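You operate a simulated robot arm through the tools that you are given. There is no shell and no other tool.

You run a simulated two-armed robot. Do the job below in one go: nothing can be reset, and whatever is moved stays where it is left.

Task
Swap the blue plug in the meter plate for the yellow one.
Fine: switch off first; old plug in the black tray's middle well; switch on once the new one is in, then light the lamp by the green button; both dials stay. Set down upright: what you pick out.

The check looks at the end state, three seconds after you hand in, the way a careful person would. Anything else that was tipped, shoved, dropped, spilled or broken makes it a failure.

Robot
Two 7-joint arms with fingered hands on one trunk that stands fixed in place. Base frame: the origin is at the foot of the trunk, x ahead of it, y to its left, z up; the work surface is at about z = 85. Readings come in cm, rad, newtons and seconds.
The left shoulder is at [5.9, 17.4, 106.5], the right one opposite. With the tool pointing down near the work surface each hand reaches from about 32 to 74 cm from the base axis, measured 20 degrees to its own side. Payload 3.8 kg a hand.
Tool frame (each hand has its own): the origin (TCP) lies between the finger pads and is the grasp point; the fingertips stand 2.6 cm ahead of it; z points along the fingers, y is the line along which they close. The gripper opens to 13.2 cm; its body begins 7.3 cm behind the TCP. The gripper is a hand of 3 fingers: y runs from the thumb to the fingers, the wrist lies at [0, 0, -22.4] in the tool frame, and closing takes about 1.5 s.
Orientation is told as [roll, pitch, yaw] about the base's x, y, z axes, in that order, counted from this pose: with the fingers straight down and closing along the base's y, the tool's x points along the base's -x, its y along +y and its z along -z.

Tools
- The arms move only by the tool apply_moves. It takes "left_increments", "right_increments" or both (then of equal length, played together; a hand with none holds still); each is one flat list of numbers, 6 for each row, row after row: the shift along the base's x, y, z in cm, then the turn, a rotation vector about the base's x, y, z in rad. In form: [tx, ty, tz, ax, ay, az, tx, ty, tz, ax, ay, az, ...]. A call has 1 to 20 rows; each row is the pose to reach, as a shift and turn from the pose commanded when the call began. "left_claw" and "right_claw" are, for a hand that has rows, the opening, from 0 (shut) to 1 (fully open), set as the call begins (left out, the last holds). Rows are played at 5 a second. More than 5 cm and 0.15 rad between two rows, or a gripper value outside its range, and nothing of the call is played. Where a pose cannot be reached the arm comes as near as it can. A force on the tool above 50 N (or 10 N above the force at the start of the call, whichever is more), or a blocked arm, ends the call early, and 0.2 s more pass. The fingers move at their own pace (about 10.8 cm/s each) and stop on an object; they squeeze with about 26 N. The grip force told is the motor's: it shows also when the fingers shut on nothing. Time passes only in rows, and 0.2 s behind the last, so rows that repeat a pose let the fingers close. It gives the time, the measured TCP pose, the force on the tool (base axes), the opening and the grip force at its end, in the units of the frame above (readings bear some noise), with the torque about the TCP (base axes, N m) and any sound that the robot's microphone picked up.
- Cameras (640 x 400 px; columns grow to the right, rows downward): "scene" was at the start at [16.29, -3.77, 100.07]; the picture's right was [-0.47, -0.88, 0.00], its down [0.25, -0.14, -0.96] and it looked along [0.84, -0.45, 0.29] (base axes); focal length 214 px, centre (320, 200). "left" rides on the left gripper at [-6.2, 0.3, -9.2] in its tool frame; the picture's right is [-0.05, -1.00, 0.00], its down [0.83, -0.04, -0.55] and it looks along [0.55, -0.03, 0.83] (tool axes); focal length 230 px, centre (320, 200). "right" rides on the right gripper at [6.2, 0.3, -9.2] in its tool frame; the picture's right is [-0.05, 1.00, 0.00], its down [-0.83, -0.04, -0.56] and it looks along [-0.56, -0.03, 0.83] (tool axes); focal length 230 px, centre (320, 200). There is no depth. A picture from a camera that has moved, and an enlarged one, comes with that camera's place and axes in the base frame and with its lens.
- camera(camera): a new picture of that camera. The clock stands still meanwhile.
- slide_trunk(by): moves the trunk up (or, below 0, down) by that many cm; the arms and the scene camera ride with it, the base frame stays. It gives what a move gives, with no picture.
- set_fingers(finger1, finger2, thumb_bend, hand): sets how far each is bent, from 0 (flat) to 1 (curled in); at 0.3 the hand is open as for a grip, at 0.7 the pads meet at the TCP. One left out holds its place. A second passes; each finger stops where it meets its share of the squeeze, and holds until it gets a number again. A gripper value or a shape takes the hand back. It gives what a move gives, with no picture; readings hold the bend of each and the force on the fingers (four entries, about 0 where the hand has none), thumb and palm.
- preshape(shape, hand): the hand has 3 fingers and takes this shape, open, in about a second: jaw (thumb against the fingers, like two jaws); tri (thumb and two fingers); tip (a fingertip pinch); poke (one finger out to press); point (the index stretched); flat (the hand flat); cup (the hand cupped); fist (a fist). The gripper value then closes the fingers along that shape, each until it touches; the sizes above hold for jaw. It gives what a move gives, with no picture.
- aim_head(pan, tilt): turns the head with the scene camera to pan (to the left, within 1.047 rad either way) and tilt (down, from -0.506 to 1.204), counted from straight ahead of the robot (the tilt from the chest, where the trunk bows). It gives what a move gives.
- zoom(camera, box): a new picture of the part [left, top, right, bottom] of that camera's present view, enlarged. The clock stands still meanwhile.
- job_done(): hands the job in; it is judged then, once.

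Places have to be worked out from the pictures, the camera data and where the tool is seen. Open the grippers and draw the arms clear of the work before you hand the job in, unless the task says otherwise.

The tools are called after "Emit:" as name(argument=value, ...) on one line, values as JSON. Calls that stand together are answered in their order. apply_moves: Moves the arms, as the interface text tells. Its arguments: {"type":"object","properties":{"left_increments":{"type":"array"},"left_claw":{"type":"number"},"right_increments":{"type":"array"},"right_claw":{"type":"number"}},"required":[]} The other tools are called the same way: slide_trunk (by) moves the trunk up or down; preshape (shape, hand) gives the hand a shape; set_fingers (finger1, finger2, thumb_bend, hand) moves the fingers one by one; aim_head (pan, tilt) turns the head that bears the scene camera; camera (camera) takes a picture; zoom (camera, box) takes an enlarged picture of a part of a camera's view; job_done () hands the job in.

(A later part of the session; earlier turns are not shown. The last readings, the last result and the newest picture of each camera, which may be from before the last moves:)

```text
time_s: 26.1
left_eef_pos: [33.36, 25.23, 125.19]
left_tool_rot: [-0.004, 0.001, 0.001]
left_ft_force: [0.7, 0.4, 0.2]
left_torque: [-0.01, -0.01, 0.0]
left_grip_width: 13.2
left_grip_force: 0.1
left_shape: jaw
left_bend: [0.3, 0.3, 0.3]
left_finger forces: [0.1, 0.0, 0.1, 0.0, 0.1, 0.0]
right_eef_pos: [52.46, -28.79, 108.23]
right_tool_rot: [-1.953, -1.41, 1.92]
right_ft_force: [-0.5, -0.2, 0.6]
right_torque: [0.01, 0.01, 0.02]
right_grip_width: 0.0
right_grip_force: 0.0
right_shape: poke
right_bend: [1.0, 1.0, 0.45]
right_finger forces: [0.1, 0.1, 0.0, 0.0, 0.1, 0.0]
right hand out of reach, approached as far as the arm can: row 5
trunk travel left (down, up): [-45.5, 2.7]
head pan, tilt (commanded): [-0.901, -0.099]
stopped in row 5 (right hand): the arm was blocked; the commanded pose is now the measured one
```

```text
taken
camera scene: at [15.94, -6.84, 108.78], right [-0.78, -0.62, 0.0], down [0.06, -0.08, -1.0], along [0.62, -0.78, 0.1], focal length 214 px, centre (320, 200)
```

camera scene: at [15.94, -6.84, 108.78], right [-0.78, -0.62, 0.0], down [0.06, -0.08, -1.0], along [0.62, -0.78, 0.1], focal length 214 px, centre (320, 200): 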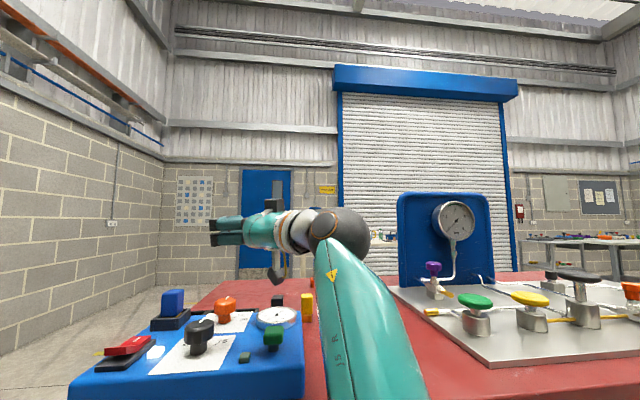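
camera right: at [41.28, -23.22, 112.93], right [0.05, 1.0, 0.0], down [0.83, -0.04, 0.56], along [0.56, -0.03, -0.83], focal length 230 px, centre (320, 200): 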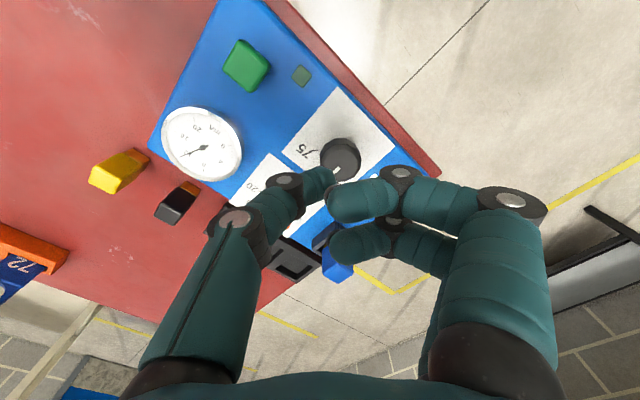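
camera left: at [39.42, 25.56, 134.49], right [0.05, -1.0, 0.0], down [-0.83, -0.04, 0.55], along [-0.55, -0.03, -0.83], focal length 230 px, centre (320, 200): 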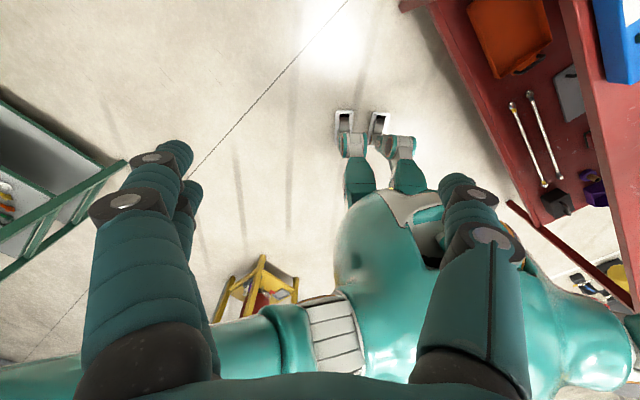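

The arm got blocked there, but the elbow remains low. From this posture I turn the hand back to pointing down, letting the wrist rise, with the TCP kept at safe height above the dials.

Emit:
apply_moves(right_increments=[0, 0, 0, 0, 0.136, 0, 0, 0, 0, 0, 0.272, 0, 0, 0, 0, 0, 0.408, 0, 0, 0, 0, 0, 0.544, 0, 0, 0, 0, 0, 0.68, 0, 0, 0, -0.5, 0, 0.816, 0, 0, 0, -1, 0, 0.952, 0, 0, 0, -2, 0, 1.088, 0, 0, 0, -3, 0, 1.224, 0, 0, 0, -4, 0, 1.36, 0, 0, 0, -5, 0, 1.496, 0, 0, 0, -6, 0, 1.63, 0])

Emit:
camera(camera="scene")

```text
time_s: 28.7
left_eef_pos: [33.41, 25.25, 125.4]
left_tool_rot: [-0.002, -0.001, 0.001]
left_ft_force: [0.6, 1.3, 0.2]
left_torque: [0.0, -0.05, 0.0]
left_grip_width: 13.19
left_grip_force: 0.1
left_shape: jaw
left_bend: [0.3, 0.3, 0.3]
left_finger forces: [0.0, 0.1, 0.0, 0.0, 0.1, 0.1]
right_eef_pos: [52.42, -28.59, 102.23]
right_tool_rot: [-0.029, 0.007, 0.147]
right_ft_force: [-0.8, -0.8, -0.8]
right_torque: [0.01, 0.0, 0.0]
right_grip_width: 0.0
right_grip_force: 0.1
right_shape: poke
right_bend: [1.0, 1.0, 0.45]
right_finger forces: [0.1, 0.1, 0.0, 0.0, 0.1, 0.1]
right hand out of reach, approached as far as the arm can: row 1, 2, 3, 4
trunk travel left (down, up): [-45.5, 2.7]
head pan, tilt (commanded): [-0.901, -0.099]
```

```text
taken
camera scene: at [15.97, -6.83, 108.77], right [-0.78, -0.62, 0.0], down [0.06, -0.08, -1.0], along [0.62, -0.78, 0.1], focal length 214 px, centre (320, 200)
```

scene: 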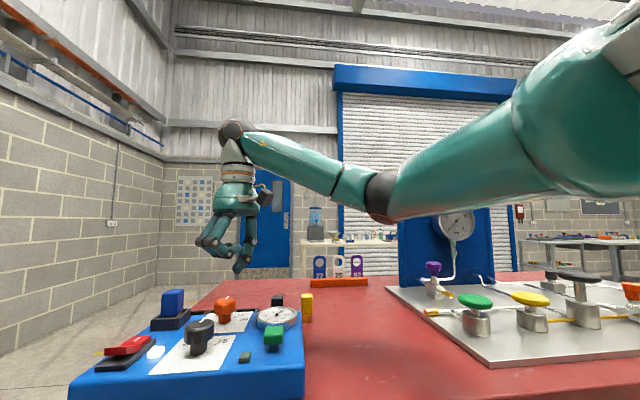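

Now the hand points down at (52.4, −28.6, 102) with the elbow low, and this posture was not reachable before. I go on toward the switch, at safe height first.

Emit:
apply_moves(right_increments=[0.8, 3.6, 0, 0.014, -0.003, -0.07, 1.6, 7.2, 0, 0.029, -0.007, -0.147, 2.5, 10.8, 0, 0.029, -0.007, -0.147, 3.4, 14.5, 0, 0.029, -0.007, -0.147, 3.4, 14.5, -2.5, 0.029, -0.007, -0.147, 3.4, 14.5, -4.7, 0.029, -0.007, -0.147, 3.4, 14.5, -4.7, 0.029, -0.007, -0.147])

Emit:
aim_head(pan=-0.5, tilt=0.1)

Emit:
camera(camera="scene")

Emit:
zoom(camera="scene", box=[225, 200, 353, 280])

```text
time_s: 30.3
left_eef_pos: [33.23, 25.12, 125.31]
left_tool_rot: [-0.002, -0.002, 0.001]
left_ft_force: [-0.6, 0.7, -0.4]
left_torque: [-0.01, -0.02, 0.02]
left_grip_width: 13.18
left_grip_force: 0.0
left_shape: jaw
left_bend: [0.3, 0.3, 0.3]
left_finger forces: [0.0, 0.0, 0.0, 0.1, 0.0, 0.0]
right_eef_pos: [55.98, -14.21, 97.41]
right_tool_rot: [-0.001, -0.004, -0.001]
right_ft_force: [0.8, -0.5, -0.8]
right_torque: [0.01, 0.01, 0.01]
right_grip_width: 0.0
right_grip_force: 0.1
right_shape: poke
right_bend: [1.0, 1.0, 0.45]
right_finger forces: [0.0, 0.0, 0.0, 0.1, 0.1, 0.0]
trunk travel left (down, up): [-45.5, 2.7]
head pan, tilt (commanded): [-0.901, -0.099]
```

```text
time_s: 31.2
left_eef_pos: [33.29, 25.29, 125.32]
left_tool_rot: [-0.001, 0.0, 0.002]
left_ft_force: [-0.4, 0.3, 0.5]
left_torque: [0.0, -0.02, 0.03]
left_grip_width: 13.2
left_grip_force: 0.1
left_shape: jaw
left_bend: [0.3, 0.3, 0.3]
left_finger forces: [0.0, 0.0, 0.0, 0.0, 0.0, 0.0]
right_eef_pos: [55.86, -14.17, 97.54]
right_tool_rot: [-0.002, -0.004, 0.0]
right_ft_force: [-0.7, 0.3, 0.2]
right_torque: [0.0, -0.01, 0.02]
right_grip_width: 0.0
right_grip_force: 0.0
right_shape: poke
right_bend: [1.0, 1.0, 0.45]
right_finger forces: [0.0, 0.1, 0.0, 0.1, 0.0, 0.0]
trunk travel left (down, up): [-45.5, 2.7]
head pan, tilt (commanded): [-0.499, 0.099]
```

```text
taken
camera scene: at [18.61, -4.43, 107.0], right [-0.48, -0.88, 0.0], down [-0.09, 0.05, -1.0], along [0.87, -0.48, -0.1], focal length 214 px, centre (320, 200)
```

scene: 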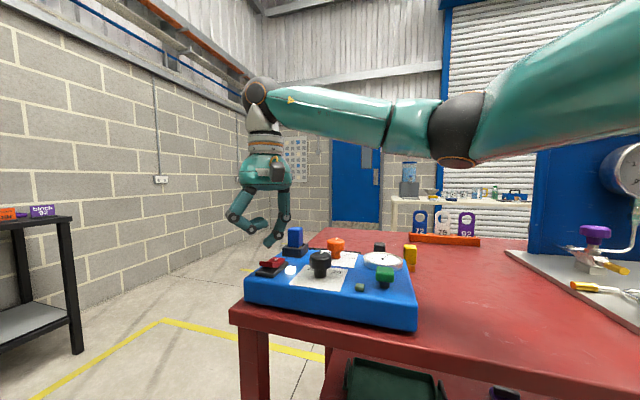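

```text
5.00 times, centred on (289, 240) of scene
camera zoom: at [18.61, -4.43, 107.0], right [-0.48, -0.88, 0.0], down [-0.09, 0.05, -1.0], along [0.87, -0.48, -0.1], focal length 1072 px, centre (475, 0)
```

zoom: 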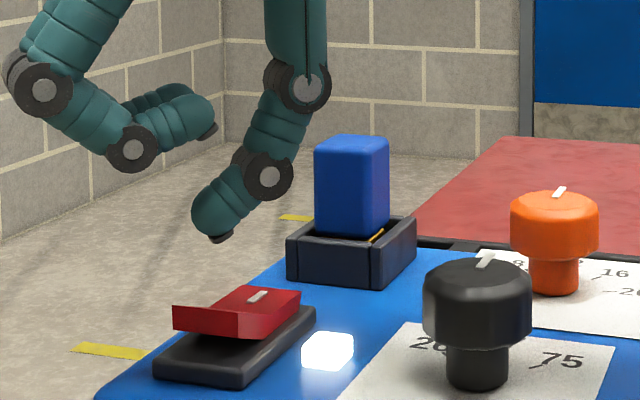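

The thumb tip is right above the raised near end of the rocker (tip at about (55.9, −14.2, 94.6)). I press down in small steps to about TCP z 94.1 and come back up.

Emit:
apply_moves(right_increments=[0, 0, -1.5, 0, 0, 0, 0, 0, -2.2, 0, 0, 0, 0, 0, -2.6, 0, 0, 0, 0, 0, -3, 0, 0, 0, 0, 0, -3.3, 0, 0, 0, 0, 0, -3.3, 0, 0, 0])

Emit:
zoom(camera="scene", box=[225, 200, 353, 280])

```text
time_s: 32.6
left_eef_pos: [33.33, 25.28, 125.25]
left_tool_rot: [-0.002, -0.001, 0.003]
left_ft_force: [0.2, 0.1, 0.8]
left_torque: [0.04, 0.02, -0.06]
left_grip_width: 13.21
left_grip_force: 0.1
left_shape: jaw
left_bend: [0.3, 0.3, 0.3]
left_finger forces: [0.0, 0.1, 0.0, 0.0, 0.1, 0.1]
right_eef_pos: [55.79, -14.11, 94.2]
right_tool_rot: [-0.001, -0.005, -0.001]
right_ft_force: [0.0, -0.4, 0.3]
right_torque: [0.03, -0.02, -0.01]
right_grip_width: 0.02
right_grip_force: 0.1
right_shape: poke
right_bend: [1.0, 1.0, 0.45]
right_finger forces: [0.0, 0.0, 0.1, 0.0, 0.5, 0.0]
trunk travel left (down, up): [-45.5, 2.7]
head pan, tilt (commanded): [-0.499, 0.099]
```

```text
5.00 times, centred on (289, 240) of scene
camera zoom: at [18.61, -4.42, 106.99], right [-0.48, -0.88, 0.0], down [-0.09, 0.05, -1.0], along [0.87, -0.48, -0.1], focal length 1072 px, centre (475, 0)
```

zoom: 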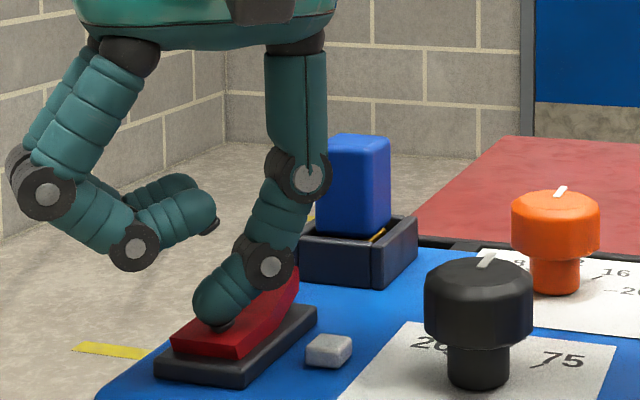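

The pilot light went dark and the rocker has flipped. I lift off and check that it stays flipped.

Emit:
apply_moves(right_increments=[0, 0, 3, 0, 0, 0, 0, 0, 7, 0, 0, 0, 0, 0, 11, 0, 0, 0])

Emit:
zoom(camera="scene", box=[225, 200, 353, 280])

Emit:
zoom(camera="scene", box=[325, 225, 421, 285])

```text
time_s: 33.4
left_eef_pos: [33.14, 25.21, 125.23]
left_tool_rot: [-0.002, -0.002, 0.001]
left_ft_force: [0.4, 0.0, -0.3]
left_torque: [-0.02, -0.01, 0.01]
left_grip_width: 13.19
left_grip_force: 0.0
left_shape: jaw
left_bend: [0.3, 0.3, 0.3]
left_finger forces: [0.0, 0.1, 0.1, 0.0, 0.1, 0.0]
right_eef_pos: [55.81, -14.11, 105.24]
right_tool_rot: [-0.003, -0.006, 0.001]
right_ft_force: [-0.3, 0.5, 0.4]
right_torque: [0.0, -0.01, 0.0]
right_grip_width: 0.0
right_grip_force: 0.1
right_shape: poke
right_bend: [1.0, 1.0, 0.45]
right_finger forces: [0.0, 0.0, 0.0, 0.0, 0.0, 0.1]
trunk travel left (down, up): [-45.5, 2.7]
head pan, tilt (commanded): [-0.499, 0.099]
```

```text
5.00 times, centred on (289, 240) of scene
camera zoom: at [18.57, -4.41, 107.01], right [-0.48, -0.88, 0.0], down [-0.09, 0.05, -1.0], along [0.87, -0.48, -0.1], focal length 1072 px, centre (475, 0)
```

zoom: 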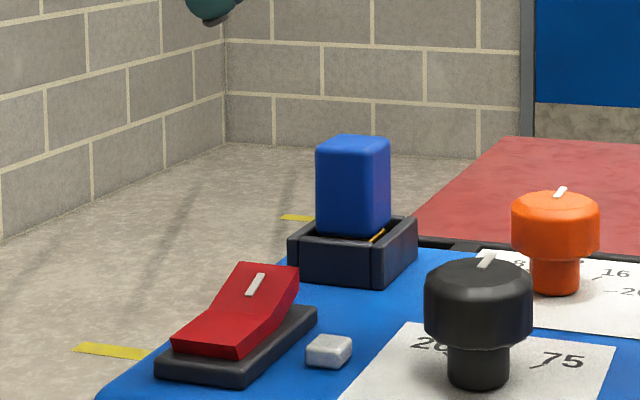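

```text
6.67 times, centred on (373, 255) of scene
camera zoom: at [18.57, -4.41, 107.01], right [-0.48, -0.88, 0.0], down [-0.09, 0.05, -1.0], along [0.87, -0.48, -0.1], focal length 1430 px, centre (-33, -167)
```

zoom: 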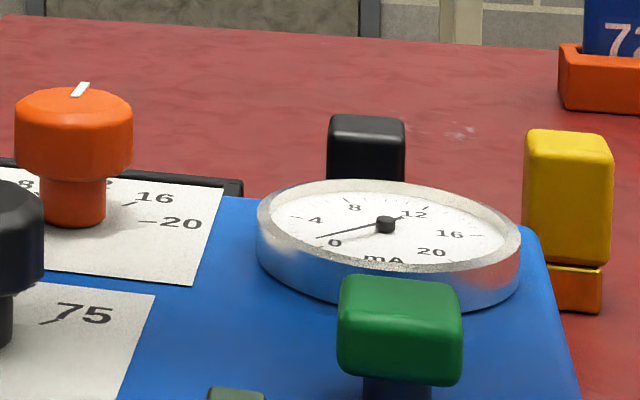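

Switched off: light dark, meter at zero, rocker flipped. Next I give the right hand the jaw shape and move it high over the blue plug with the closing line turned along the plate's long axis (yaw about −0.77).

Emit:
preshape(shape="jaw", hand="right")

Emit:
apply_moves(right_increments=[1, -1, 1.5, 0, 0, -0.13, 2, -2.5, 3, 0, 0, -0.26, 3, -4, 3, 0, 0, -0.39, 4, -6, 3, 0, 0, -0.52, 5, -7, 3, 0, 0, -0.65, 6, -8, 3, 0, 0, -0.77, 6, -8, 3, 0, 0, -0.77], right_claw=0.5)

Emit:
camera(camera="right")

Emit:
camera(camera="scene")

```text
time_s: 34.3
left_eef_pos: [33.31, 25.32, 125.26]
left_tool_rot: [-0.002, 0.0, 0.003]
left_ft_force: [0.4, 0.2, 0.2]
left_torque: [0.0, 0.04, -0.01]
left_grip_width: 13.18
left_grip_force: 0.1
left_shape: jaw
left_bend: [0.3, 0.3, 0.3]
left_finger forces: [0.0, 0.1, 0.0, 0.0, 0.0, 0.1]
right_eef_pos: [55.95, -14.15, 105.13]
right_tool_rot: [-0.003, -0.007, -0.001]
right_ft_force: [0.9, 0.0, -0.1]
right_torque: [-0.04, -0.01, 0.02]
right_grip_width: 13.2
right_grip_force: 0.1
right_shape: jaw
right_bend: [0.3, 0.3, 0.3]
right_finger forces: [0.0, 0.1, 0.0, 0.1, 0.0, 0.0]
trunk travel left (down, up): [-45.5, 2.7]
head pan, tilt (commanded): [-0.499, 0.099]
```

```text
time_s: 35.9
left_eef_pos: [33.19, 25.23, 125.19]
left_tool_rot: [-0.002, 0.0, 0.001]
left_ft_force: [-0.3, -0.6, -0.9]
left_torque: [-0.01, -0.01, 0.01]
left_grip_width: 13.17
left_grip_force: 0.0
left_shape: jaw
left_bend: [0.3, 0.3, 0.3]
left_finger forces: [0.1, 0.0, 0.0, 0.1, 0.1, 0.0]
right_eef_pos: [61.84, -22.35, 108.27]
right_tool_rot: [-0.001, -0.005, -0.771]
right_ft_force: [0.3, 0.1, -0.1]
right_torque: [-0.01, -0.02, -0.01]
right_grip_width: 6.67
right_grip_force: 0.1
right_shape: jaw
right_bend: [0.73, 0.73, 0.7]
right_finger forces: [0.0, 0.0, 0.0, 0.0, 0.0, 0.0]
trunk travel left (down, up): [-45.5, 2.7]
head pan, tilt (commanded): [-0.499, 0.099]
```

```text
taken
camera right: at [57.53, -17.7, 117.5], right [0.73, 0.68, 0.0], down [0.56, -0.61, 0.56], along [0.38, -0.41, -0.83], focal length 230 px, centre (320, 200)
```

right: 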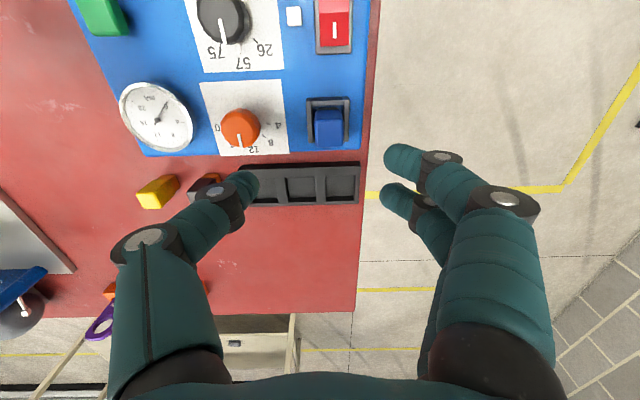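

```text
taken
camera scene: at [18.61, -4.42, 106.99], right [-0.48, -0.88, 0.0], down [-0.09, 0.05, -1.0], along [0.87, -0.48, -0.1], focal length 214 px, centre (320, 200)
```

scene: 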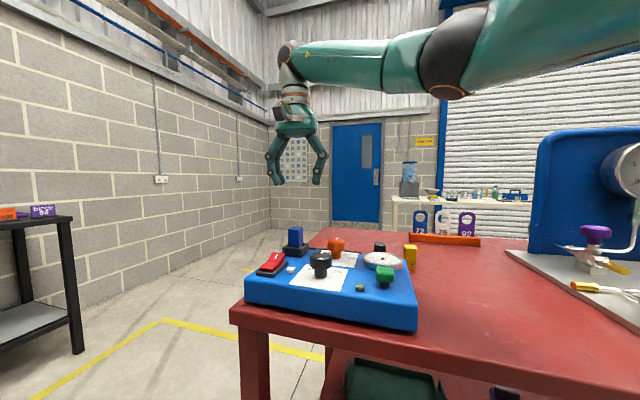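

The picture is now aligned with the plate. I zoom in on the plug, the tray and the yellow plug.

Emit:
zoom(camera="right", box=[288, 80, 384, 140])

Emit:
zoom(camera="right", box=[232, 140, 392, 240])

Emit:
zoom(camera="right", box=[120, 150, 248, 230])

```text
6.67 times, centred on (336, 110) of right
camera zoom: at [57.53, -17.7, 117.5], right [0.73, 0.68, 0.0], down [0.56, -0.61, 0.56], along [0.38, -0.41, -0.83], focal length 1534 px, centre (213, 800)
```

zoom: 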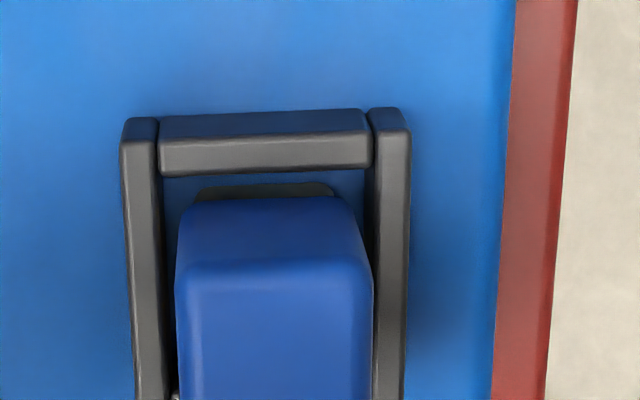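

```text
4.00 times, centred on (312, 190) of right
camera zoom: at [57.53, -17.7, 117.5], right [0.73, 0.68, 0.0], down [0.56, -0.61, 0.56], along [0.38, -0.41, -0.83], focal length 920 px, centre (352, 240)
```

zoom: 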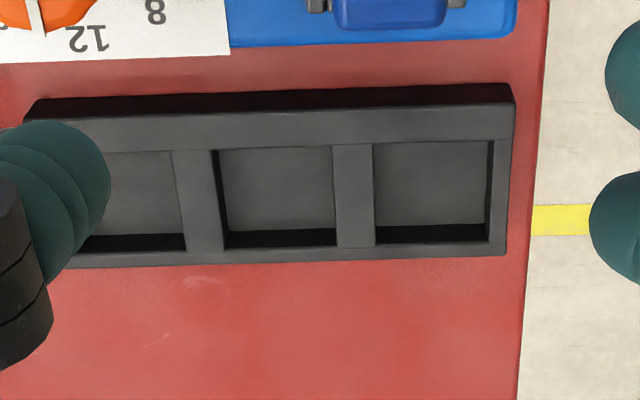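

```text
5.00 times, centred on (184, 190) of right
camera zoom: at [57.53, -17.7, 117.5], right [0.73, 0.68, 0.0], down [0.56, -0.61, 0.56], along [0.38, -0.41, -0.83], focal length 1150 px, centre (1000, 250)
```

zoom: 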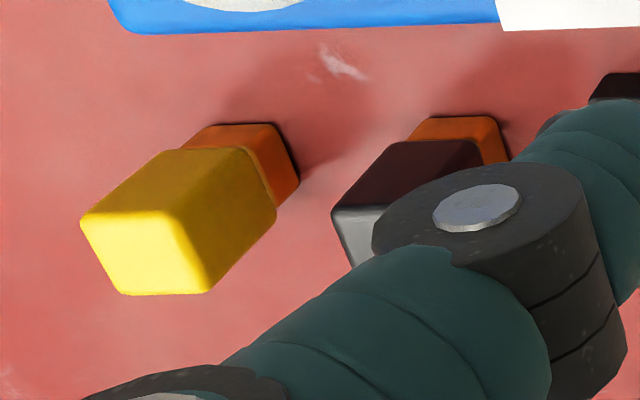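

The socket is a square frame centred around (62.9, −22.2), and the plug body is about 2.6 cm wide along the closing direction. I shift to (62.8, −22.1), come down to z 101 and check alignment.

Emit:
apply_moves(right_increments=[0.5, 0.12, -2, 0, 0, -0.014, 0.95, 0.23, -5, 0, 0, -0.014, 0.95, 0.23, -7.2, 0, 0, -0.014, 0.95, 0.23, -7.2, 0, 0, -0.014])

Emit:
zoom(camera="right", box=[240, 80, 400, 180])

Emit:
zoom(camera="scene", box=[225, 180, 353, 280])

```text
time_s: 36.9
left_eef_pos: [33.16, 25.2, 125.25]
left_tool_rot: [-0.002, -0.002, 0.001]
left_ft_force: [0.2, 0.3, 0.2]
left_torque: [0.01, 0.0, 0.01]
left_grip_width: 13.18
left_grip_force: 0.1
left_shape: jaw
left_bend: [0.3, 0.3, 0.3]
left_finger forces: [0.0, 0.0, 0.0, 0.0, 0.0, 0.1]
right_eef_pos: [62.69, -21.87, 100.97]
right_tool_rot: [-0.002, -0.007, -0.784]
right_ft_force: [-0.3, -0.4, -0.6]
right_torque: [0.02, -0.02, 0.03]
right_grip_width: 6.67
right_grip_force: 0.1
right_shape: jaw
right_bend: [0.73, 0.73, 0.7]
right_finger forces: [0.1, 0.0, 0.0, 0.0, 0.1, 0.0]
trunk travel left (down, up): [-45.5, 2.7]
head pan, tilt (commanded): [-0.499, 0.099]
```

```text
4.00 times, centred on (320, 130) of right
camera zoom: at [58.54, -17.28, 110.24], right [0.74, 0.67, 0.0], down [0.56, -0.61, 0.56], along [0.38, -0.42, -0.83], focal length 920 px, centre (320, 480)
```

zoom: 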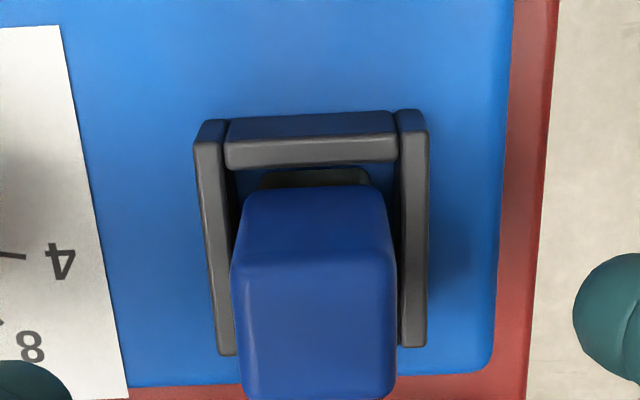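

```text
4.00 times, centred on (289, 230) of scene
camera zoom: at [18.6, -4.41, 107.0], right [-0.48, -0.88, 0.0], down [-0.09, 0.05, -1.0], along [0.87, -0.48, -0.1], focal length 858 px, centre (444, 80)
```

zoom: 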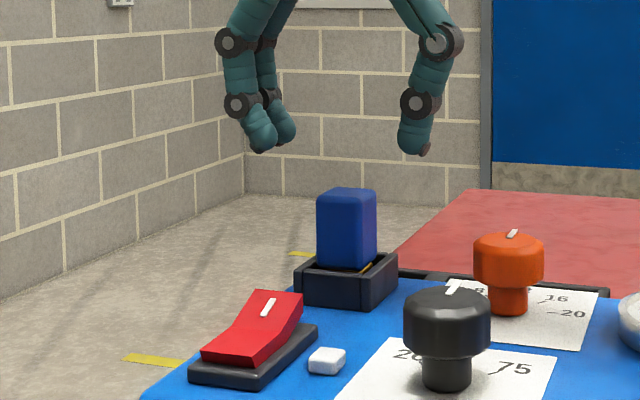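

The plug's top is a 2.6 cm square centred at about (62.9, −22.1) and the open fingers straddle it evenly. I go down to z 95.4, with the fingertips just above the socket rim, then close.

Emit:
apply_moves(right_increments=[0.2, -0.2, -2, 0, 0, 0, 0.2, -0.2, -4, 0, 0, 0, 0.2, -0.2, -5.5, 0, 0, 0, 0.2, -0.2, -5.5, 0, 0, 0])

Emit:
zoom(camera="scene", box=[225, 180, 353, 280])

Emit:
zoom(camera="right", box=[200, 100, 440, 250])

```text
time_s: 37.9
left_eef_pos: [33.35, 25.21, 125.26]
left_tool_rot: [0.0, -0.001, 0.002]
left_ft_force: [-0.1, 0.1, -0.1]
left_torque: [0.06, 0.03, 0.04]
left_grip_width: 13.18
left_grip_force: 0.1
left_shape: jaw
left_bend: [0.3, 0.3, 0.3]
left_finger forces: [0.0, 0.0, 0.1, 0.1, 0.1, 0.0]
right_eef_pos: [63.01, -22.16, 95.49]
right_tool_rot: [-0.002, -0.006, -0.783]
right_ft_force: [0.5, 0.2, -0.2]
right_torque: [0.01, -0.01, 0.0]
right_grip_width: 6.67
right_grip_force: 0.0
right_shape: jaw
right_bend: [0.73, 0.73, 0.7]
right_finger forces: [0.1, 0.0, 0.1, 0.1, 0.0, 0.0]
trunk travel left (down, up): [-45.5, 2.7]
head pan, tilt (commanded): [-0.499, 0.099]
```

```text
4.00 times, centred on (289, 230) of scene
camera zoom: at [18.6, -4.42, 107.0], right [-0.48, -0.88, 0.0], down [-0.09, 0.05, -1.0], along [0.87, -0.48, -0.1], focal length 858 px, centre (444, 80)
```

zoom: 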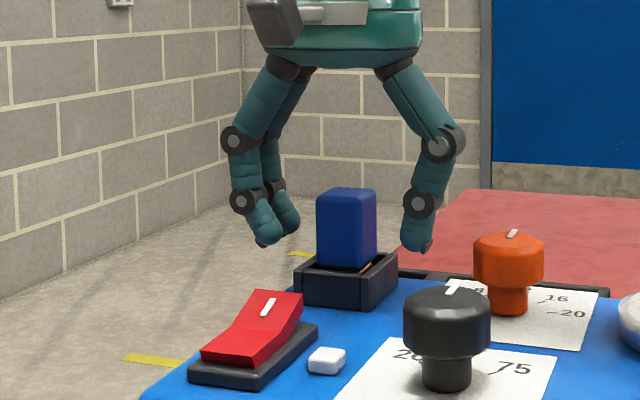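

```text
2.67 times, centred on (320, 175) of right
camera zoom: at [58.72, -17.5, 104.8], right [0.74, 0.67, 0.0], down [0.56, -0.61, 0.56], along [0.37, -0.42, -0.83], focal length 614 px, centre (320, 267)
```

zoom: 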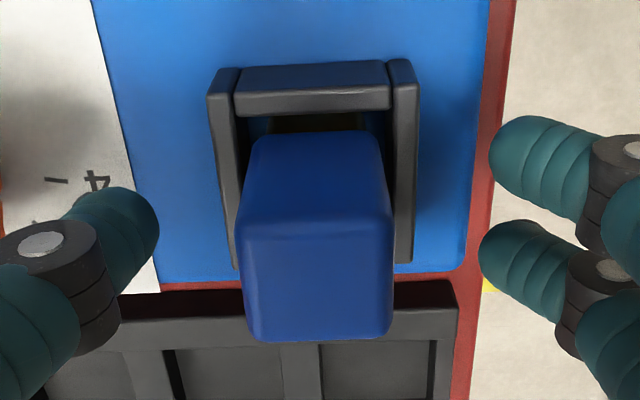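

The fingertips are level just above the rim and centred on the plug. I close the hand on the plug.

Emit:
apply_moves(right_increments=[0, 0, 0, 0, 0, 0, 0, 0, 0, 0, 0, 0, 0, 0, 0, 0, 0, 0, 0, 0, 0, 0, 0, 0, 0, 0, 0, 0, 0, 0, 0, 0, 0, 0, 0, 0, 0, 0, 0, 0, 0, 0, 0, 0, 0, 0, 0, 0], right_claw=0.0)

Emit:
zoom(camera="scene", box=[225, 180, 353, 280])

Emit:
zoom(camera="right", box=[200, 100, 440, 250])

```text
time_s: 39.7
left_eef_pos: [33.23, 25.21, 125.25]
left_tool_rot: [-0.002, 0.002, 0.001]
left_ft_force: [-0.4, 0.9, -0.3]
left_torque: [-0.01, -0.03, 0.0]
left_grip_width: 13.2
left_grip_force: 0.1
left_shape: jaw
left_bend: [0.3, 0.3, 0.3]
left_finger forces: [0.1, 0.0, 0.1, 0.0, 0.0, 0.1]
right_eef_pos: [62.92, -22.06, 95.55]
right_tool_rot: [-0.002, -0.005, -0.782]
right_ft_force: [0.9, -0.2, 0.4]
right_torque: [0.02, 0.0, -0.02]
right_grip_width: 2.27
right_grip_force: 25.8
right_shape: jaw
right_bend: [0.73, 0.73, 0.7]
right_finger forces: [11.9, 11.5, 0.0, 0.0, 23.4, 0.0]
trunk travel left (down, up): [-45.5, 2.7]
head pan, tilt (commanded): [-0.499, 0.099]
```

```text
4.00 times, centred on (289, 230) of scene
camera zoom: at [18.62, -4.43, 106.99], right [-0.48, -0.88, 0.0], down [-0.09, 0.05, -0.99], along [0.87, -0.48, -0.1], focal length 858 px, centre (444, 80)
```

zoom: 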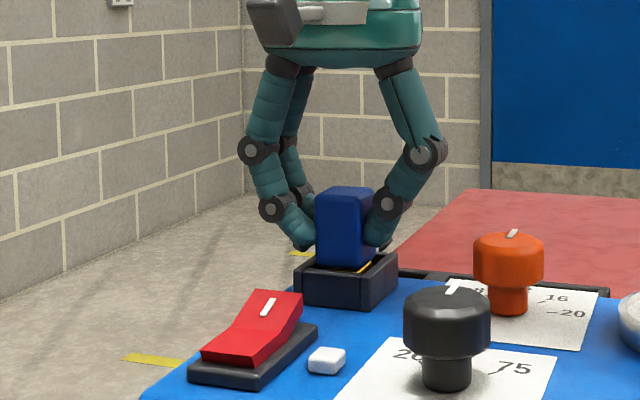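

```text
2.67 times, centred on (320, 175) of right
camera zoom: at [58.73, -17.5, 104.8], right [0.74, 0.67, 0.0], down [0.56, -0.61, 0.56], along [0.37, -0.42, -0.83], focal length 614 px, centre (320, 267)
```

zoom: 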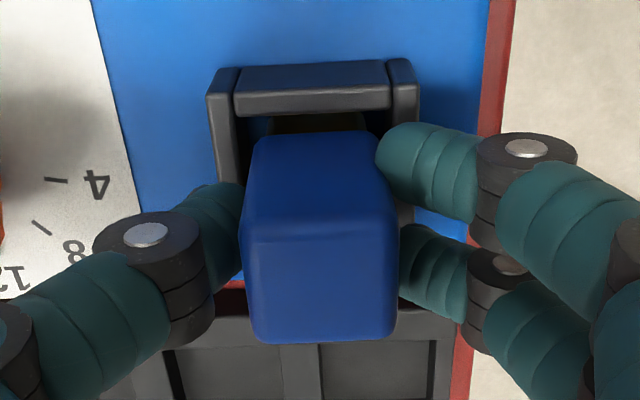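

Gripped at 2.27 cm with even force on both fingers and the thumb. I pull the plug straight up slowly.

Emit:
apply_moves(right_increments=[0, 0, 0.5, 0, 0, 0, 0, 0, 1, 0, 0, 0, 0, 0, 1.6, 0, 0, 0, 0, 0, 2.4, 0, 0, 0, 0, 0, 3.5, 0, 0, 0, 0, 0, 5, 0, 0, 0, 0, 0, 6.5, 0, 0, 0, 0, 0, 8, 0, 0, 0])

Emit:
zoom(camera="scene", box=[225, 160, 353, 280])

Emit:
zoom(camera="right", box=[200, 60, 440, 250])

```text
time_s: 41.5
left_eef_pos: [33.27, 25.17, 125.31]
left_tool_rot: [-0.003, -0.002, 0.002]
left_ft_force: [0.2, 0.3, 0.9]
left_torque: [-0.01, -0.02, -0.01]
left_grip_width: 13.21
left_grip_force: 0.0
left_shape: jaw
left_bend: [0.3, 0.3, 0.3]
left_finger forces: [0.0, 0.0, 0.0, 0.1, 0.1, 0.0]
right_eef_pos: [62.92, -22.22, 103.53]
right_tool_rot: [-0.001, -0.005, -0.782]
right_ft_force: [0.3, 0.0, -1.1]
right_torque: [-0.01, 0.01, 0.0]
right_grip_width: 2.25
right_grip_force: 26.3
right_shape: jaw
right_bend: [0.73, 0.73, 0.7]
right_finger forces: [11.8, 11.5, 0.0, 0.0, 23.3, 0.1]
trunk travel left (down, up): [-45.5, 2.7]
head pan, tilt (commanded): [-0.499, 0.099]
```

```text
3.33 times, centred on (289, 220) of scene
camera zoom: at [18.6, -4.42, 107.0], right [-0.48, -0.88, 0.0], down [-0.09, 0.05, -1.0], along [0.87, -0.48, -0.1], focal length 715 px, centre (423, 133)
```

zoom: 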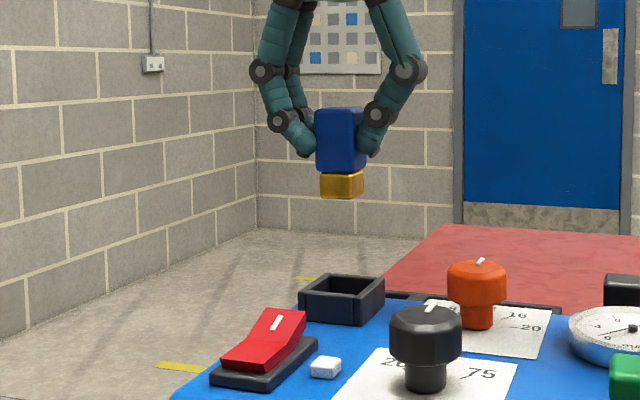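

```text
2.11 times, centred on (320, 155) of right
camera zoom: at [58.69, -17.54, 112.76], right [0.74, 0.67, 0.0], down [0.56, -0.61, 0.56], along [0.38, -0.42, -0.83], focal length 484 px, centre (320, 295)
```

zoom: 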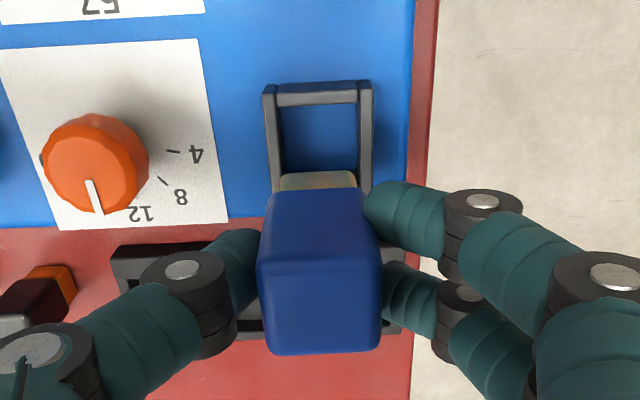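

The plug is out: a 4 cm body on a gold stub about 1.6 cm high, roughly 5.7 cm in all; the socket is a plain open frame. The middle well's centre works out at about (67.8, −33.1), rim z 87, so I carry the plug over it, staying clear of the socket rim and the plate.

Emit:
apply_moves(right_increments=[0.8, -0.8, -1.5, 0, 0, 0, 2, -2, -3.5, 0, 0, 0, 3.5, -3.5, -4.5, 0, 0, 0, 4.2, -6.5, -5, 0, 0, 0, 4.4, -9, -6, 0, 0, 0, 4.6, -10.7, -7, 0, 0, 0, 4.6, -10.7, -7, 0, 0, 0])

Emit:
camera(camera="right")

Emit:
zoom(camera="scene", box=[240, 180, 400, 300])

```text
time_s: 43.1
left_eef_pos: [33.29, 25.31, 125.28]
left_tool_rot: [-0.002, 0.0, 0.003]
left_ft_force: [0.3, -0.7, 0.6]
left_torque: [0.01, -0.02, -0.01]
left_grip_width: 13.19
left_grip_force: 0.1
left_shape: jaw
left_bend: [0.3, 0.3, 0.3]
left_finger forces: [0.1, 0.1, 0.0, 0.1, 0.0, 0.0]
right_eef_pos: [66.32, -32.92, 96.49]
right_tool_rot: [-0.002, -0.004, -0.784]
right_ft_force: [-0.4, -0.7, -1.6]
right_torque: [0.0, 0.0, -0.03]
right_grip_width: 2.24
right_grip_force: 25.9
right_shape: jaw
right_bend: [0.73, 0.73, 0.7]
right_finger forces: [11.8, 11.5, 0.0, 0.0, 23.4, 0.1]
right hand out of reach, approached as far as the arm can: row 5, 6, 7
trunk travel left (down, up): [-45.5, 2.7]
head pan, tilt (commanded): [-0.499, 0.099]
```

```text
taken
camera right: at [62.18, -28.32, 105.79], right [0.74, 0.67, 0.0], down [0.56, -0.61, 0.56], along [0.37, -0.42, -0.83], focal length 230 px, centre (320, 200)
```

right: 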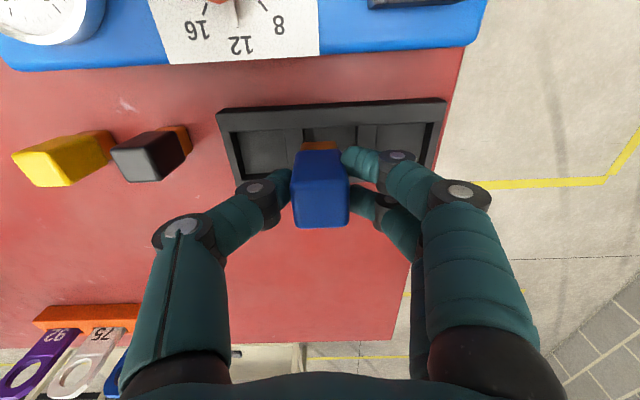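

```text
3.33 times, centred on (320, 240) of scene
camera zoom: at [18.61, -4.42, 106.99], right [-0.48, -0.88, 0.0], down [-0.09, 0.05, -1.0], along [0.87, -0.48, -0.1], focal length 715 px, centre (320, 67)
```

zoom: 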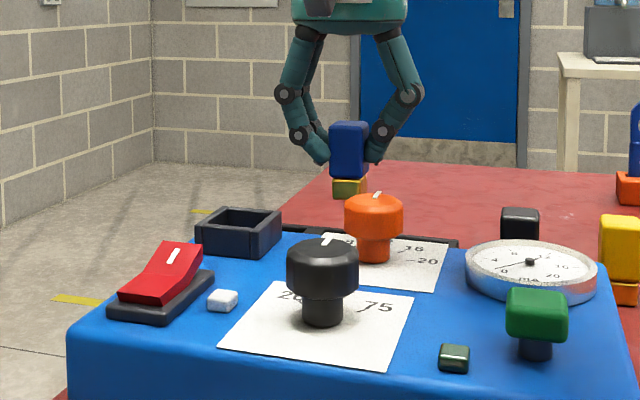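

The arm's reach ends at (66.3, −32.9) at this height. I look at the tray closely to see where the plug is relative to the middle well.

Emit:
zoom(camera="right", box=[208, 80, 464, 240])

```text
2.50 times, centred on (336, 160) of right
camera zoom: at [62.18, -28.32, 105.79], right [0.74, 0.67, 0.0], down [0.56, -0.61, 0.56], along [0.37, -0.42, -0.83], focal length 575 px, centre (280, 300)
```

zoom: 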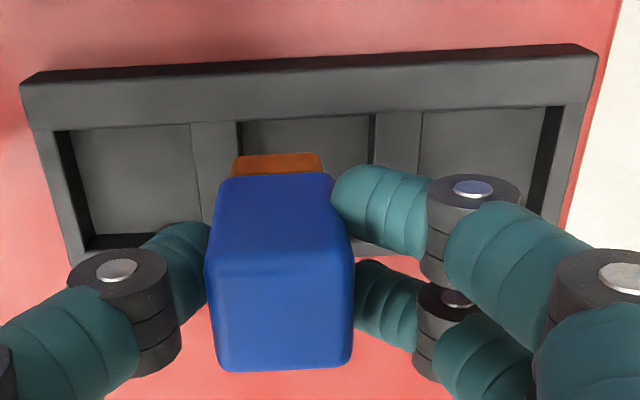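

The middle well's centre is at about (68.0, −33.4), so I need about 1.2 cm more. Tilting the hand by a mere 0.08 rad away from the shoulder gains that reach (the plug will settle flat on its stub), so I tilt, move out, and come down partway.

Emit:
apply_moves(right_increments=[0, 0, 0, -0.01, -0.039, 0, 0.3, 0, 0, -0.0198, -0.0774, 0, 1.18, -0.18, 0, -0.0198, -0.0774, 0, 1.18, -0.18, -1.5, -0.0198, -0.0774, 0, 1.18, -0.18, -3.3, -0.0198, -0.0774, 0, 1.18, -0.18, -3.3, -0.0198, -0.0774, 0])

Emit:
zoom(camera="right", box=[208, 80, 464, 240])

Emit:
zoom(camera="scene", box=[260, 190, 420, 290])

```text
time_s: 44.5
left_eef_pos: [33.34, 25.26, 125.42]
left_tool_rot: [-0.002, -0.002, 0.001]
left_ft_force: [-0.1, 0.8, 0.2]
left_torque: [-0.03, 0.01, 0.0]
left_grip_width: 13.18
left_grip_force: 0.0
left_shape: jaw
left_bend: [0.3, 0.3, 0.3]
left_finger forces: [0.0, 0.0, 0.0, 0.1, 0.0, 0.0]
right_eef_pos: [68.1, -33.23, 93.3]
right_tool_rot: [0.038, -0.07, -0.785]
right_ft_force: [-0.3, 0.4, -0.8]
right_torque: [0.02, -0.02, 0.03]
right_grip_width: 2.24
right_grip_force: 25.7
right_shape: jaw
right_bend: [0.73, 0.73, 0.7]
right_finger forces: [11.8, 11.5, 0.0, 0.0, 23.4, 0.1]
right hand out of reach, approached as far as the arm can: row 1, 2, 3, 4, 5, 6
trunk travel left (down, up): [-45.5, 2.7]
head pan, tilt (commanded): [-0.499, 0.099]
```

```text
2.50 times, centred on (336, 160) of right
camera zoom: at [63.22, -28.36, 102.03], right [0.74, 0.67, 0.04], down [0.51, -0.6, 0.61], along [0.44, -0.43, -0.79], focal length 575 px, centre (280, 300)
```

zoom: 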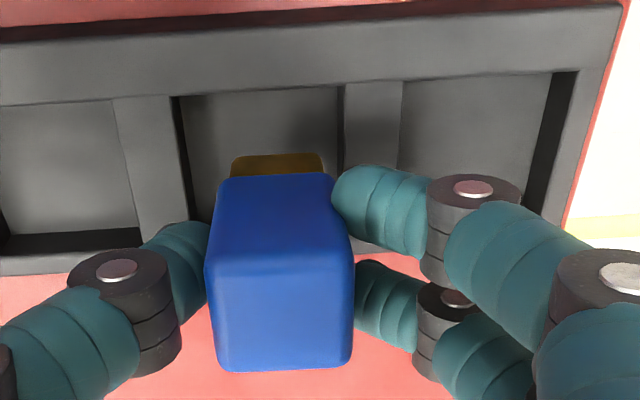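

```text
4.00 times, centred on (340, 240) of scene
camera zoom: at [18.6, -4.42, 107.0], right [-0.48, -0.88, 0.0], down [-0.09, 0.05, -1.0], along [0.87, -0.48, -0.1], focal length 858 px, centre (240, 40)
```

zoom: 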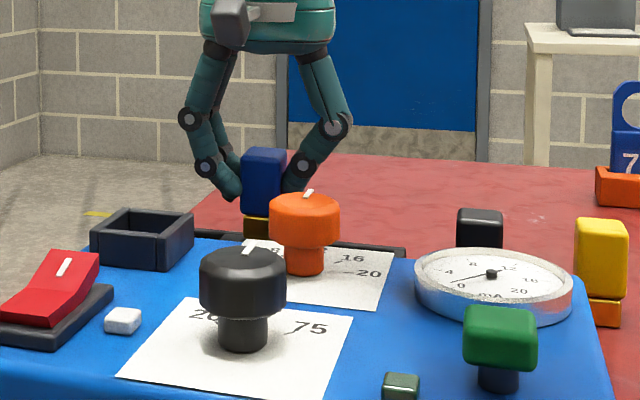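

The plug's stub is over the middle well, about 0.3 cm off centre, within its slack. I nudge it back toward centre and lower until it nearly touches the well floor.

Emit:
apply_moves(right_increments=[-0.2, -0.2, -0.5, 0, 0, 0, -0.2, -0.2, -1.2, 0, 0, 0, -0.2, -0.2, -1.8, 0, 0, 0, -0.2, -0.2, -2.1, 0, 0, 0, -0.2, -0.2, -2.1, 0, 0, 0])

Emit:
zoom(camera="right", box=[208, 80, 464, 240])

Emit:
zoom(camera="scene", box=[260, 190, 420, 290])

```text
time_s: 45.7
left_eef_pos: [33.31, 25.19, 125.28]
left_tool_rot: [-0.001, -0.001, 0.002]
left_ft_force: [0.5, 1.0, 0.5]
left_torque: [-0.03, 0.0, -0.02]
left_grip_width: 13.2
left_grip_force: 0.0
left_shape: jaw
left_bend: [0.3, 0.3, 0.3]
left_finger forces: [0.0, 0.0, 0.0, 0.0, 0.0, 0.0]
right_eef_pos: [68.08, -33.17, 91.19]
right_tool_rot: [0.038, -0.072, -0.786]
right_ft_force: [-0.3, 0.2, -0.8]
right_torque: [0.01, -0.01, -0.01]
right_grip_width: 2.22
right_grip_force: 26.2
right_shape: jaw
right_bend: [0.73, 0.73, 0.7]
right_finger forces: [11.8, 11.4, 0.0, 0.1, 23.4, 0.0]
trunk travel left (down, up): [-45.5, 2.7]
head pan, tilt (commanded): [-0.499, 0.099]
```

```text
2.50 times, centred on (336, 160) of right
camera zoom: at [63.13, -28.57, 99.96], right [0.74, 0.67, 0.04], down [0.51, -0.6, 0.61], along [0.44, -0.43, -0.79], focal length 575 px, centre (280, 300)
```

zoom: 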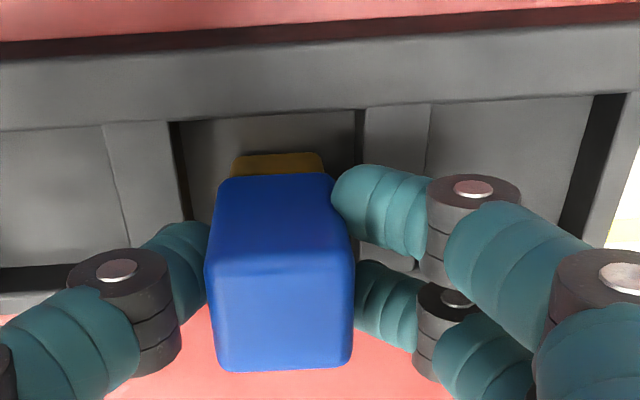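

```text
4.00 times, centred on (340, 240) of scene
camera zoom: at [18.62, -4.43, 106.99], right [-0.48, -0.88, 0.0], down [-0.09, 0.05, -0.99], along [0.87, -0.48, -0.1], focal length 858 px, centre (240, 40)
```

zoom: 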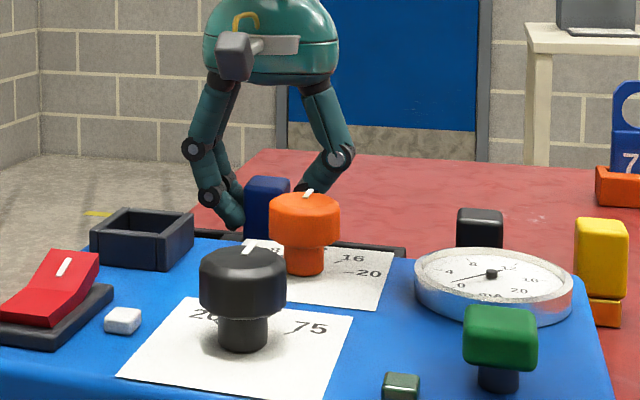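

The stub is inside the middle well, with no contact force yet. I centre it slightly toward the near side and lower in small steps to find the floor.

Emit:
apply_moves(right_increments=[-0.2, 0.2, 0, 0, 0, 0, -0.2, 0.2, -0.2, 0, 0, 0, -0.2, 0.2, -0.35, 0, 0, 0, -0.2, 0.2, -0.35, 0, 0, 0])

```text
time_s: 46.7
left_eef_pos: [33.17, 25.27, 125.32]
left_tool_rot: [-0.003, -0.003, 0.003]
left_ft_force: [-0.8, 0.1, -0.2]
left_torque: [-0.01, 0.02, -0.01]
left_grip_width: 13.19
left_grip_force: 0.0
left_shape: jaw
left_bend: [0.3, 0.3, 0.3]
left_finger forces: [0.1, 0.0, 0.1, 0.0, 0.0, 0.0]
right_eef_pos: [68.09, -33.15, 90.92]
right_tool_rot: [0.039, -0.075, -0.785]
right_ft_force: [2.1, -0.5, 7.9]
right_torque: [-0.04, 0.01, 0.02]
right_grip_width: 2.28
right_grip_force: 26.1
right_shape: jaw
right_bend: [0.73, 0.73, 0.7]
right_finger forces: [13.7, 13.5, 0.0, 0.0, 25.7, 0.0]
trunk travel left (down, up): [-45.5, 2.7]
head pan, tilt (commanded): [-0.499, 0.099]
```

Contact with the well floor (about 8 N upward). I open the fingers moderately to release the plug, holding the arm still.

Emit:
apply_moves(right_increments=[0, 0, 0.1, 0, 0, 0, 0, 0, 0.1, 0, 0, 0, 0, 0, 0.1, 0, 0, 0, 0, 0, 0.1, 0, 0, 0], right_claw=0.4)

Emit:
zoom(camera="right", box=[208, 80, 464, 240])

Emit:
zoom(camera="scene", box=[260, 190, 420, 290])

```text
time_s: 47.7
left_eef_pos: [33.28, 25.07, 125.26]
left_tool_rot: [-0.001, 0.0, 0.003]
left_ft_force: [0.2, -0.3, -0.1]
left_torque: [-0.04, -0.01, 0.01]
left_grip_width: 13.19
left_grip_force: 0.2
left_shape: jaw
left_bend: [0.3, 0.3, 0.3]
left_finger forces: [0.0, 0.1, 0.1, 0.0, 0.0, 0.0]
right_eef_pos: [68.02, -33.23, 90.86]
right_tool_rot: [0.039, -0.073, -0.784]
right_ft_force: [-0.2, 0.5, 0.1]
right_torque: [0.0, 0.03, -0.03]
right_grip_width: 5.21
right_grip_force: 0.2
right_shape: jaw
right_bend: [0.73, 0.73, 0.7]
right_finger forces: [0.0, 0.0, 0.0, 0.1, 0.1, 0.1]
trunk travel left (down, up): [-45.5, 2.7]
head pan, tilt (commanded): [-0.499, 0.099]
```

```text
2.50 times, centred on (336, 160) of right
camera zoom: at [63.13, -28.46, 99.73], right [0.74, 0.67, 0.04], down [0.51, -0.6, 0.61], along [0.44, -0.43, -0.79], focal length 575 px, centre (280, 300)
```

zoom: 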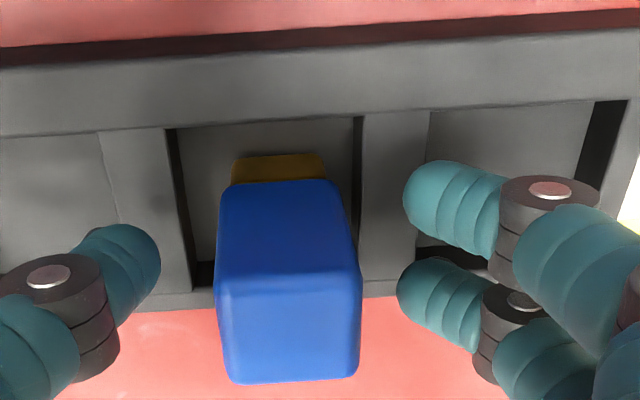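

```text
4.00 times, centred on (340, 240) of scene
camera zoom: at [18.62, -4.43, 106.99], right [-0.48, -0.88, 0.0], down [-0.09, 0.05, -0.99], along [0.87, -0.48, -0.1], focal length 858 px, centre (240, 40)
```

zoom: 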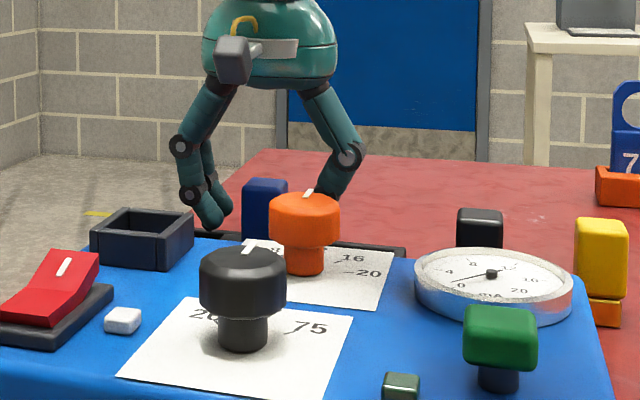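

The blue plug stands upright in the middle well. I raise the open hand straight up, easing back a little toward the plate and untilting once clear.

Emit:
apply_moves(right_increments=[0, 0, 0.8, 0, 0, 0, -0.1, 0.1, 2, 0, 0, 0, -0.4, 0.4, 3.5, 0, 0, 0, -0.8, 0.8, 5.5, 0, 0, 0, -1.5, 1.5, 8, 0.01, 0.039, 0, -2.8, 2.8, 10.5, 0.0198, 0.0774, 0, -4.5, 3.5, 13, 0.0198, 0.0774, 0])

Emit:
camera(camera="right")

Emit:
zoom(camera="scene", box=[260, 190, 420, 290])

```text
time_s: 49.3
left_eef_pos: [33.16, 25.2, 125.31]
left_tool_rot: [-0.002, -0.002, 0.001]
left_ft_force: [0.0, 2.0, -0.5]
left_torque: [0.03, -0.04, -0.05]
left_grip_width: 13.18
left_grip_force: 0.2
left_shape: jaw
left_bend: [0.3, 0.3, 0.3]
left_finger forces: [0.0, 0.1, 0.0, 0.0, 0.0, 0.0]
right_eef_pos: [66.02, -29.92, 104.43]
right_tool_rot: [-0.002, -0.005, -0.785]
right_ft_force: [-0.5, 0.1, 0.1]
right_torque: [-0.03, 0.0, -0.01]
right_grip_width: 5.2
right_grip_force: 0.1
right_shape: jaw
right_bend: [0.73, 0.73, 0.7]
right_finger forces: [0.0, 0.0, 0.0, 0.1, 0.0, 0.1]
right hand out of reach, approached as far as the arm can: row 2, 3, 4, 5, 6, 7
trunk travel left (down, up): [-45.5, 2.7]
head pan, tilt (commanded): [-0.499, 0.099]
```

```text
taken
camera right: at [61.83, -25.36, 113.65], right [0.74, 0.67, 0.0], down [0.56, -0.61, 0.56], along [0.37, -0.42, -0.83], focal length 230 px, centre (320, 200)
```

right: 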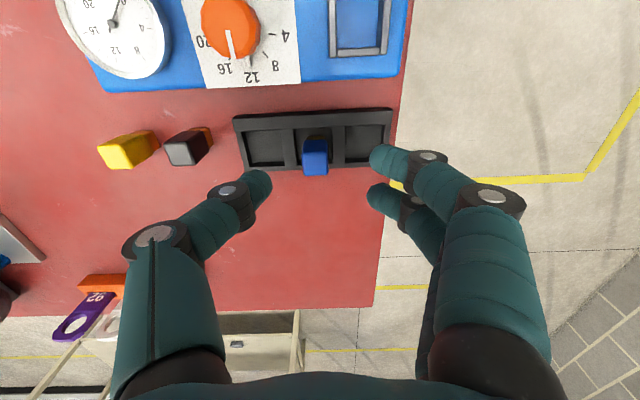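

```text
4.00 times, centred on (340, 240) of scene
camera zoom: at [18.58, -4.41, 107.0], right [-0.48, -0.88, 0.0], down [-0.09, 0.05, -1.0], along [0.87, -0.48, -0.1], focal length 858 px, centre (240, 40)
```

zoom: 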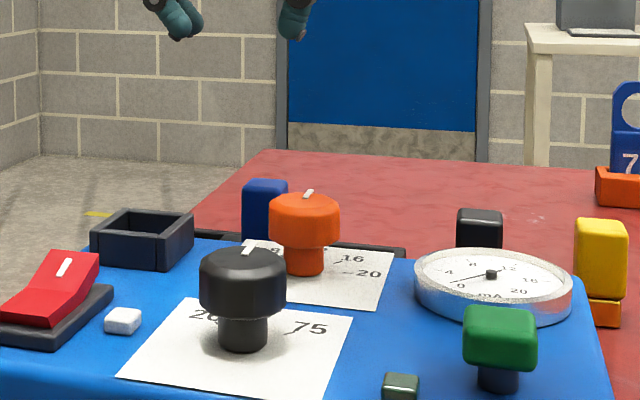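

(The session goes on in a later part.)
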